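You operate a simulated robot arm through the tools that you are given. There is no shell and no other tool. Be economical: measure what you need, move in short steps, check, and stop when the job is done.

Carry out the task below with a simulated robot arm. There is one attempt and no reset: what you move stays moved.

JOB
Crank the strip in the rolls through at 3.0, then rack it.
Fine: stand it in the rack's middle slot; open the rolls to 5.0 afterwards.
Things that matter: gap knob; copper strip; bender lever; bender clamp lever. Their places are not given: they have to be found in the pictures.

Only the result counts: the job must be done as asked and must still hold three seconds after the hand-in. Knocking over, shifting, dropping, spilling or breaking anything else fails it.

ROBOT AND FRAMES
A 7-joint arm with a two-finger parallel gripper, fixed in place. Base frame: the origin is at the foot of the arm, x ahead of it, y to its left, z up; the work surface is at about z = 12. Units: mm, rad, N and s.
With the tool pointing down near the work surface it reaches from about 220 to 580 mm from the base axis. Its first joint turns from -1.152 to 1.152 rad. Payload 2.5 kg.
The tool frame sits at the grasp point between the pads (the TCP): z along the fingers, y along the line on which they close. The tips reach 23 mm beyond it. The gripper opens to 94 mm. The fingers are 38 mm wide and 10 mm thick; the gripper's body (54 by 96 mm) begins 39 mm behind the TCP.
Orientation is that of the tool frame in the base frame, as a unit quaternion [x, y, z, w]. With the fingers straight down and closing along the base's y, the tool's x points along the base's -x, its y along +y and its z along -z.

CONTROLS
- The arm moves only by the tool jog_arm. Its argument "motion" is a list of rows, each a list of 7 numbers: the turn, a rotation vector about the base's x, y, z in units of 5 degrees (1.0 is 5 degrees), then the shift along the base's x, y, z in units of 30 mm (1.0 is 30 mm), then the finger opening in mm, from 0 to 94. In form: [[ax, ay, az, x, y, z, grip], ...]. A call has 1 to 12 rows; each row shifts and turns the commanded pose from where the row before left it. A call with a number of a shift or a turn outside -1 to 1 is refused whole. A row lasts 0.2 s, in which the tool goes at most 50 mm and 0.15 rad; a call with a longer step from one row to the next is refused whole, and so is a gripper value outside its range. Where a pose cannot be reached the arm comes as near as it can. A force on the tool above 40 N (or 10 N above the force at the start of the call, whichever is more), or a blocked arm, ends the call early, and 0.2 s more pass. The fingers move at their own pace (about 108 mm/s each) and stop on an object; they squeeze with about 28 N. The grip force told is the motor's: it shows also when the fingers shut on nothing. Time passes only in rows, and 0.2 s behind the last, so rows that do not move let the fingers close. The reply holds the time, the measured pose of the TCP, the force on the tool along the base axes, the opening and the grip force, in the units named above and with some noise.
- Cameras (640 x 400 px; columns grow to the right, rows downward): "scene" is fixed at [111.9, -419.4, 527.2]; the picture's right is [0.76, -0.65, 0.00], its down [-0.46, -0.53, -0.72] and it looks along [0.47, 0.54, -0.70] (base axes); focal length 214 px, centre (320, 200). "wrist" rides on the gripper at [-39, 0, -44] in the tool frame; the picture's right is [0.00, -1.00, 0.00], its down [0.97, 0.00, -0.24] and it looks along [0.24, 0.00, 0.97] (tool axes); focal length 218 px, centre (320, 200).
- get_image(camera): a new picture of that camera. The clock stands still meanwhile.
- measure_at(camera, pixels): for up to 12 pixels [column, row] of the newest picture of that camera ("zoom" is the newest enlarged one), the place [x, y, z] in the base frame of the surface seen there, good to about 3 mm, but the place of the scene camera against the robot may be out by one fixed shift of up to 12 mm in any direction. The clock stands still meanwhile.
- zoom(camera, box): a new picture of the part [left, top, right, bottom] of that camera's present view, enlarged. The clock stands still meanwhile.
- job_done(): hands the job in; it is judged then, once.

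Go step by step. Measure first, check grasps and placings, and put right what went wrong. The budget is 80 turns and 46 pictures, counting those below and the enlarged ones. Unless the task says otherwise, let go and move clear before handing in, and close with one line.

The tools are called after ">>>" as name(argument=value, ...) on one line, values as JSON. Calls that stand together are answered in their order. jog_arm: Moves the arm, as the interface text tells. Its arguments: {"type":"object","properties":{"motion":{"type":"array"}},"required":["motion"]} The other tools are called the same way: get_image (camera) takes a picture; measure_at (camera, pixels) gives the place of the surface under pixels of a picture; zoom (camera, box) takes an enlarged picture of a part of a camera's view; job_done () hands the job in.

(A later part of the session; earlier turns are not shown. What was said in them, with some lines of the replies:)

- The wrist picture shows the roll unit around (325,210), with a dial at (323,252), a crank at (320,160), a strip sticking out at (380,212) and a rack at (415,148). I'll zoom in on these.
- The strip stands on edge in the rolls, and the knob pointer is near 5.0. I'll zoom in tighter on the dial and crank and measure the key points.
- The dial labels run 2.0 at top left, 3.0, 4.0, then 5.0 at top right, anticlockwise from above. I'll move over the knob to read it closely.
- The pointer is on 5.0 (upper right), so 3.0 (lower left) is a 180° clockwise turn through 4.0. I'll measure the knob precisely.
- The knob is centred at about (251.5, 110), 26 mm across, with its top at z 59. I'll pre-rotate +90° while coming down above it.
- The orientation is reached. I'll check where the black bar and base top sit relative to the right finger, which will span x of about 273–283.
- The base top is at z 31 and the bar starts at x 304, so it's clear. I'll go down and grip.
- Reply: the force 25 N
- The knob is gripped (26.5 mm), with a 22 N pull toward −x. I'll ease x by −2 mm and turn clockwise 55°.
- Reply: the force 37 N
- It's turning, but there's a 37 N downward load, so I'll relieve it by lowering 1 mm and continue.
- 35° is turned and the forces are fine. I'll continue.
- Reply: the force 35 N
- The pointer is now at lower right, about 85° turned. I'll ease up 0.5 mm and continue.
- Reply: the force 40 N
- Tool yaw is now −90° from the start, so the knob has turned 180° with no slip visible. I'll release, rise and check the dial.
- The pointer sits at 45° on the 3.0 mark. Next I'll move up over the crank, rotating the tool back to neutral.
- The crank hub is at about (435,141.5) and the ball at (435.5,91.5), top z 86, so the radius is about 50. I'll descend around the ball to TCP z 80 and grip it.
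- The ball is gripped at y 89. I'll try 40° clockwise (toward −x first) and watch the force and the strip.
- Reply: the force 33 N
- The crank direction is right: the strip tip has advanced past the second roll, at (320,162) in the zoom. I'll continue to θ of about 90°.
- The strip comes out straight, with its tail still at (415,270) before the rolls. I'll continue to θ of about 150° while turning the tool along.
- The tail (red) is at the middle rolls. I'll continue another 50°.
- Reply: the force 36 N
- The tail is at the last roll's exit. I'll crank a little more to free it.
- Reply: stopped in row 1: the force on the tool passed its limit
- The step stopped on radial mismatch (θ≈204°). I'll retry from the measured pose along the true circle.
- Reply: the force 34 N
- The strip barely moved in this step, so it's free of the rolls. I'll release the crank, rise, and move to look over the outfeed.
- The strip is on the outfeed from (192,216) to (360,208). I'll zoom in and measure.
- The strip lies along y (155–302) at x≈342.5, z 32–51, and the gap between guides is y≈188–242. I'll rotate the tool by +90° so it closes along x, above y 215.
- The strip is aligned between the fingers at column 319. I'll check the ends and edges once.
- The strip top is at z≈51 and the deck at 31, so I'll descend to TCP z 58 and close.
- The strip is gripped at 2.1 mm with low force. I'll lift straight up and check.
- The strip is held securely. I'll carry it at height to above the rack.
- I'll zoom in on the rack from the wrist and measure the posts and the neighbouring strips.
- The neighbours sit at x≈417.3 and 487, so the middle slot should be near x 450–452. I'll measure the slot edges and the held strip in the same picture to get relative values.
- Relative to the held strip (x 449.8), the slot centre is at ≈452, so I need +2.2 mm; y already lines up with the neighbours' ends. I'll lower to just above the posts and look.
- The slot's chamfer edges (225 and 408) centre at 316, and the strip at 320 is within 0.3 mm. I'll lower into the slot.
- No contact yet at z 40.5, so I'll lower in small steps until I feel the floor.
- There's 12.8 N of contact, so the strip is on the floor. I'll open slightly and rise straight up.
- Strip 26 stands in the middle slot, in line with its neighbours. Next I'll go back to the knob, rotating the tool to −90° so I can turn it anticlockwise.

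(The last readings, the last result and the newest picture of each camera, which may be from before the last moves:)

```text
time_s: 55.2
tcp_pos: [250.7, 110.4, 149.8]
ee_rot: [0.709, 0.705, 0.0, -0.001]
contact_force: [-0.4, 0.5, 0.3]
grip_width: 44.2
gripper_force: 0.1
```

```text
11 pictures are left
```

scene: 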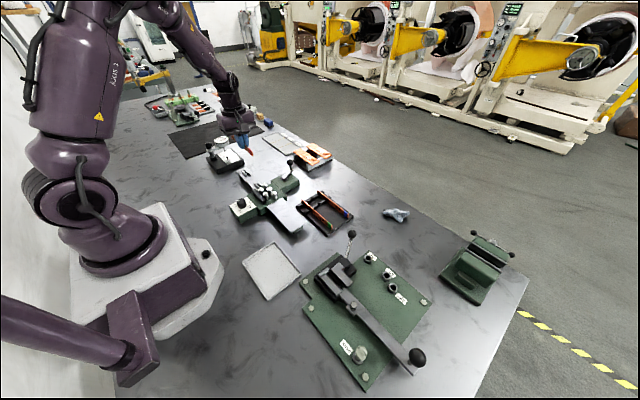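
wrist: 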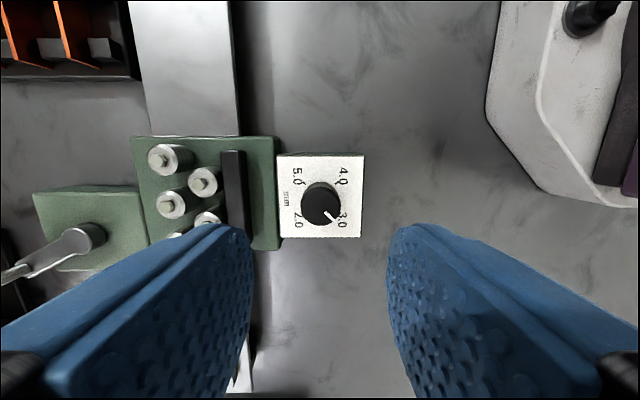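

It's centred over the knob, which still reads 3.0. I'll descend and grip.

>>> jog_arm(motion=[[0, 0, 0, -0.02, 0, -0.95, 44], [0, 0, 0, 0, 0, -0.95, 44], [0, 0, 0, 0, 0, -0.95, 44], [0, 0, 0, 0, 0, 0, 0], [0, 0, 0, 0, 0, 0, 0], [0, 0, 0, 0, 0, 0, 0]])

>>> jog_arm(motion=[[0, 0, 1, 0, 0, 0, 0], [0, 0, 1, 0, 0, 0, 0], [0, 0, 1, 0, 0, 0, 0], [0, 0, 1, 0, 0, 0, 0]])

```text
time_s: 56.6
tcp_pos: [249.8, 110.9, 63.2]
ee_rot: [0.708, 0.706, 0.0, -0.001]
contact_force: [-0.9, -7.7, 9.2]
grip_width: 26.4
gripper_force: 44.8
```

```text
time_s: 57.6
tcp_pos: [249.3, 109.5, 64.5]
ee_rot: [0.574, 0.819, 0.0, -0.001]
contact_force: [3.5, -9.9, -3.8]
grip_width: 26.7
gripper_force: 45.3
```

It's turning cleanly, with 20° done. I'll continue the remaining 160°.

>>> jog_arm(motion=[[0, 0, 1, 0, 0, 0, 0], [0, 0, 1, 0, 0, 0, 0], [0, 0, 1, 0, 0, 0, 0], [0, 0, 1, 0, 0, 0, 0], [0, 0, 1, 0, 0, 0, 0], [0, 0, 1, 0, 0, 0, 0], [0, 0, 1, 0, 0, 0, 0], [0, 0, 1, 0, 0, 0, 0], [0, 0, 1, 0, 0, 0, 0], [0, 0, 1, 0, 0, 0, 0], [0, 0, 1, 0, 0, 0, 0]])

>>> jog_arm(motion=[[0, 0, 1, 0, 0, 0, 0], [0, 0, 1, 0, 0, 0, 0], [0, 0, 1, 0, 0, 0, 0], [0, 0, 1, 0, 0, 0, 0], [0, 0, 1, 0, 0, 0, 0], [0, 0, 1, 0, 0, 0, 0], [0, 0, 1, 0, 0, 0, 0], [0, 0, 1, 0, 0, 0, 0], [0, 0, 1, 0, 0, 0, 0], [0, 0, 1, 0, 0, 0, 0], [0, 0, 1, 0, 0, 0, 0]])

```text
time_s: 60.0
tcp_pos: [250.1, 110.0, 64.4]
ee_rot: [0.13, 0.992, 0.001, -0.001]
contact_force: [9.0, 0.5, -17.2]
grip_width: 26.5
gripper_force: 45.2
```

```text
time_s: 62.4
tcp_pos: [250.5, 110.4, 64.4]
ee_rot: [-0.341, 0.94, 0.0, 0.0]
contact_force: [3.1, 6.8, 21.0]
grip_width: 26.5
gripper_force: 44.9
```

Yaw is +40°, so 50° remains.

>>> jog_arm(motion=[[0, 0, 1, 0, 0, 0, 0], [0, 0, 1, 0, 0, 0, 0], [0, 0, 1, 0, 0, 0, 0], [0, 0, 1, 0, 0, 0, 0], [0, 0, 1, 0, 0, 0, 0], [0, 0, 1, 0, 0, 0, 0], [0, 0, 1, 0, 0, 0, 0], [0, 0, 1, 0, 0, 0, 0], [0, 0, 1, 0, 0, 0, 0], [0, 0, 1, 0, 0, 0, 0]])

>>> jog_arm(motion=[[0, 0, 0, 0, 0, 0, 44], [0, 0, 0, 0, 0, 0, 44], [0, 0, 0, 0, 0, 0.9, 44], [0, 0, 0, 0, 0, 0.9, 44], [0, 0, 0, 0, 0, 0.9, 44]])

>>> zoom(camera="wrist", box=[250, 140, 390, 260])

```text
time_s: 64.6
tcp_pos: [249.4, 110.1, 64.6]
ee_rot: [0.707, -0.707, 0.001, 0.001]
contact_force: [12.4, 8.4, -11.1]
grip_width: 26.5
gripper_force: 44.8
```

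```text
time_s: 65.8
tcp_pos: [249.5, 110.1, 145.3]
ee_rot: [-0.706, 0.708, -0.001, -0.002]
contact_force: [-1.1, -1.2, 0.9]
grip_width: 43.7
gripper_force: 0.0
```

```text
3.33 times, centred on (320, 200) of wrist
```

zoom: 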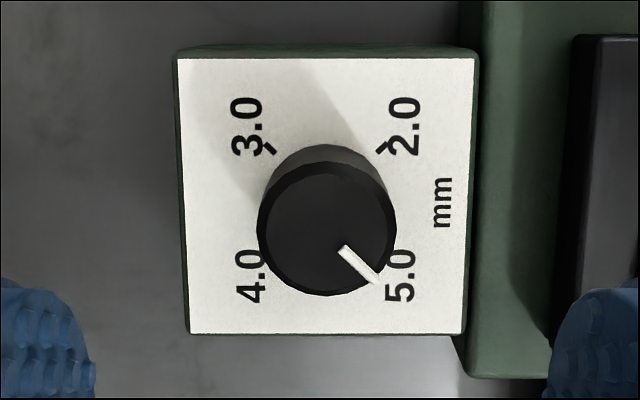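

The knob points at 5.0. I'll rise clear and take one last look at the scene.

>>> jog_arm(motion=[[0, 0, 0, 0, 0, 0.9, 44], [0, 0, 0, 0, 0, 0.9, 44], [0, 0, 0, 0, 0, 0.9, 44], [0, 0, 0, 0, 0, 0, 44]])

>>> zoom(camera="scene", box=[210, 140, 370, 250])

```text
time_s: 66.8
tcp_pos: [249.3, 110.3, 227.8]
ee_rot: [-0.707, 0.708, 0.0, -0.001]
contact_force: [0.8, 1.0, 0.3]
grip_width: 44.1
gripper_force: 0.1
```

```text
3.64 times, centred on (290, 195) of scene
```

zoom: 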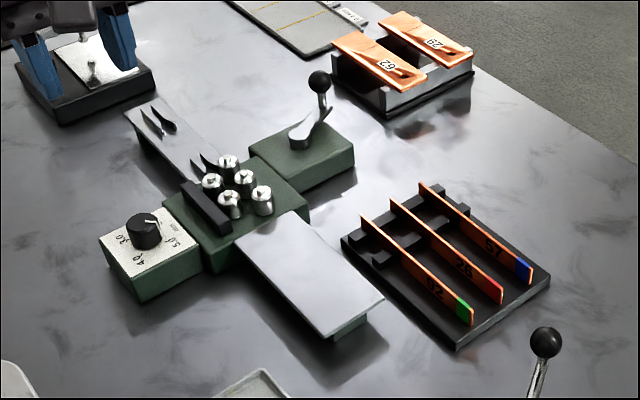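

The final picture shows strip 26 in the middle slot, the rolls at 5.0, and nothing else disturbed, so I'm handing in.

>>> job_done()

```text
The job is handed in.
```

I cranked strip 26 through the rolls at 3.0, stood it in the rack's middle slot, and opened the rolls back to 5.0; the job is handed in.
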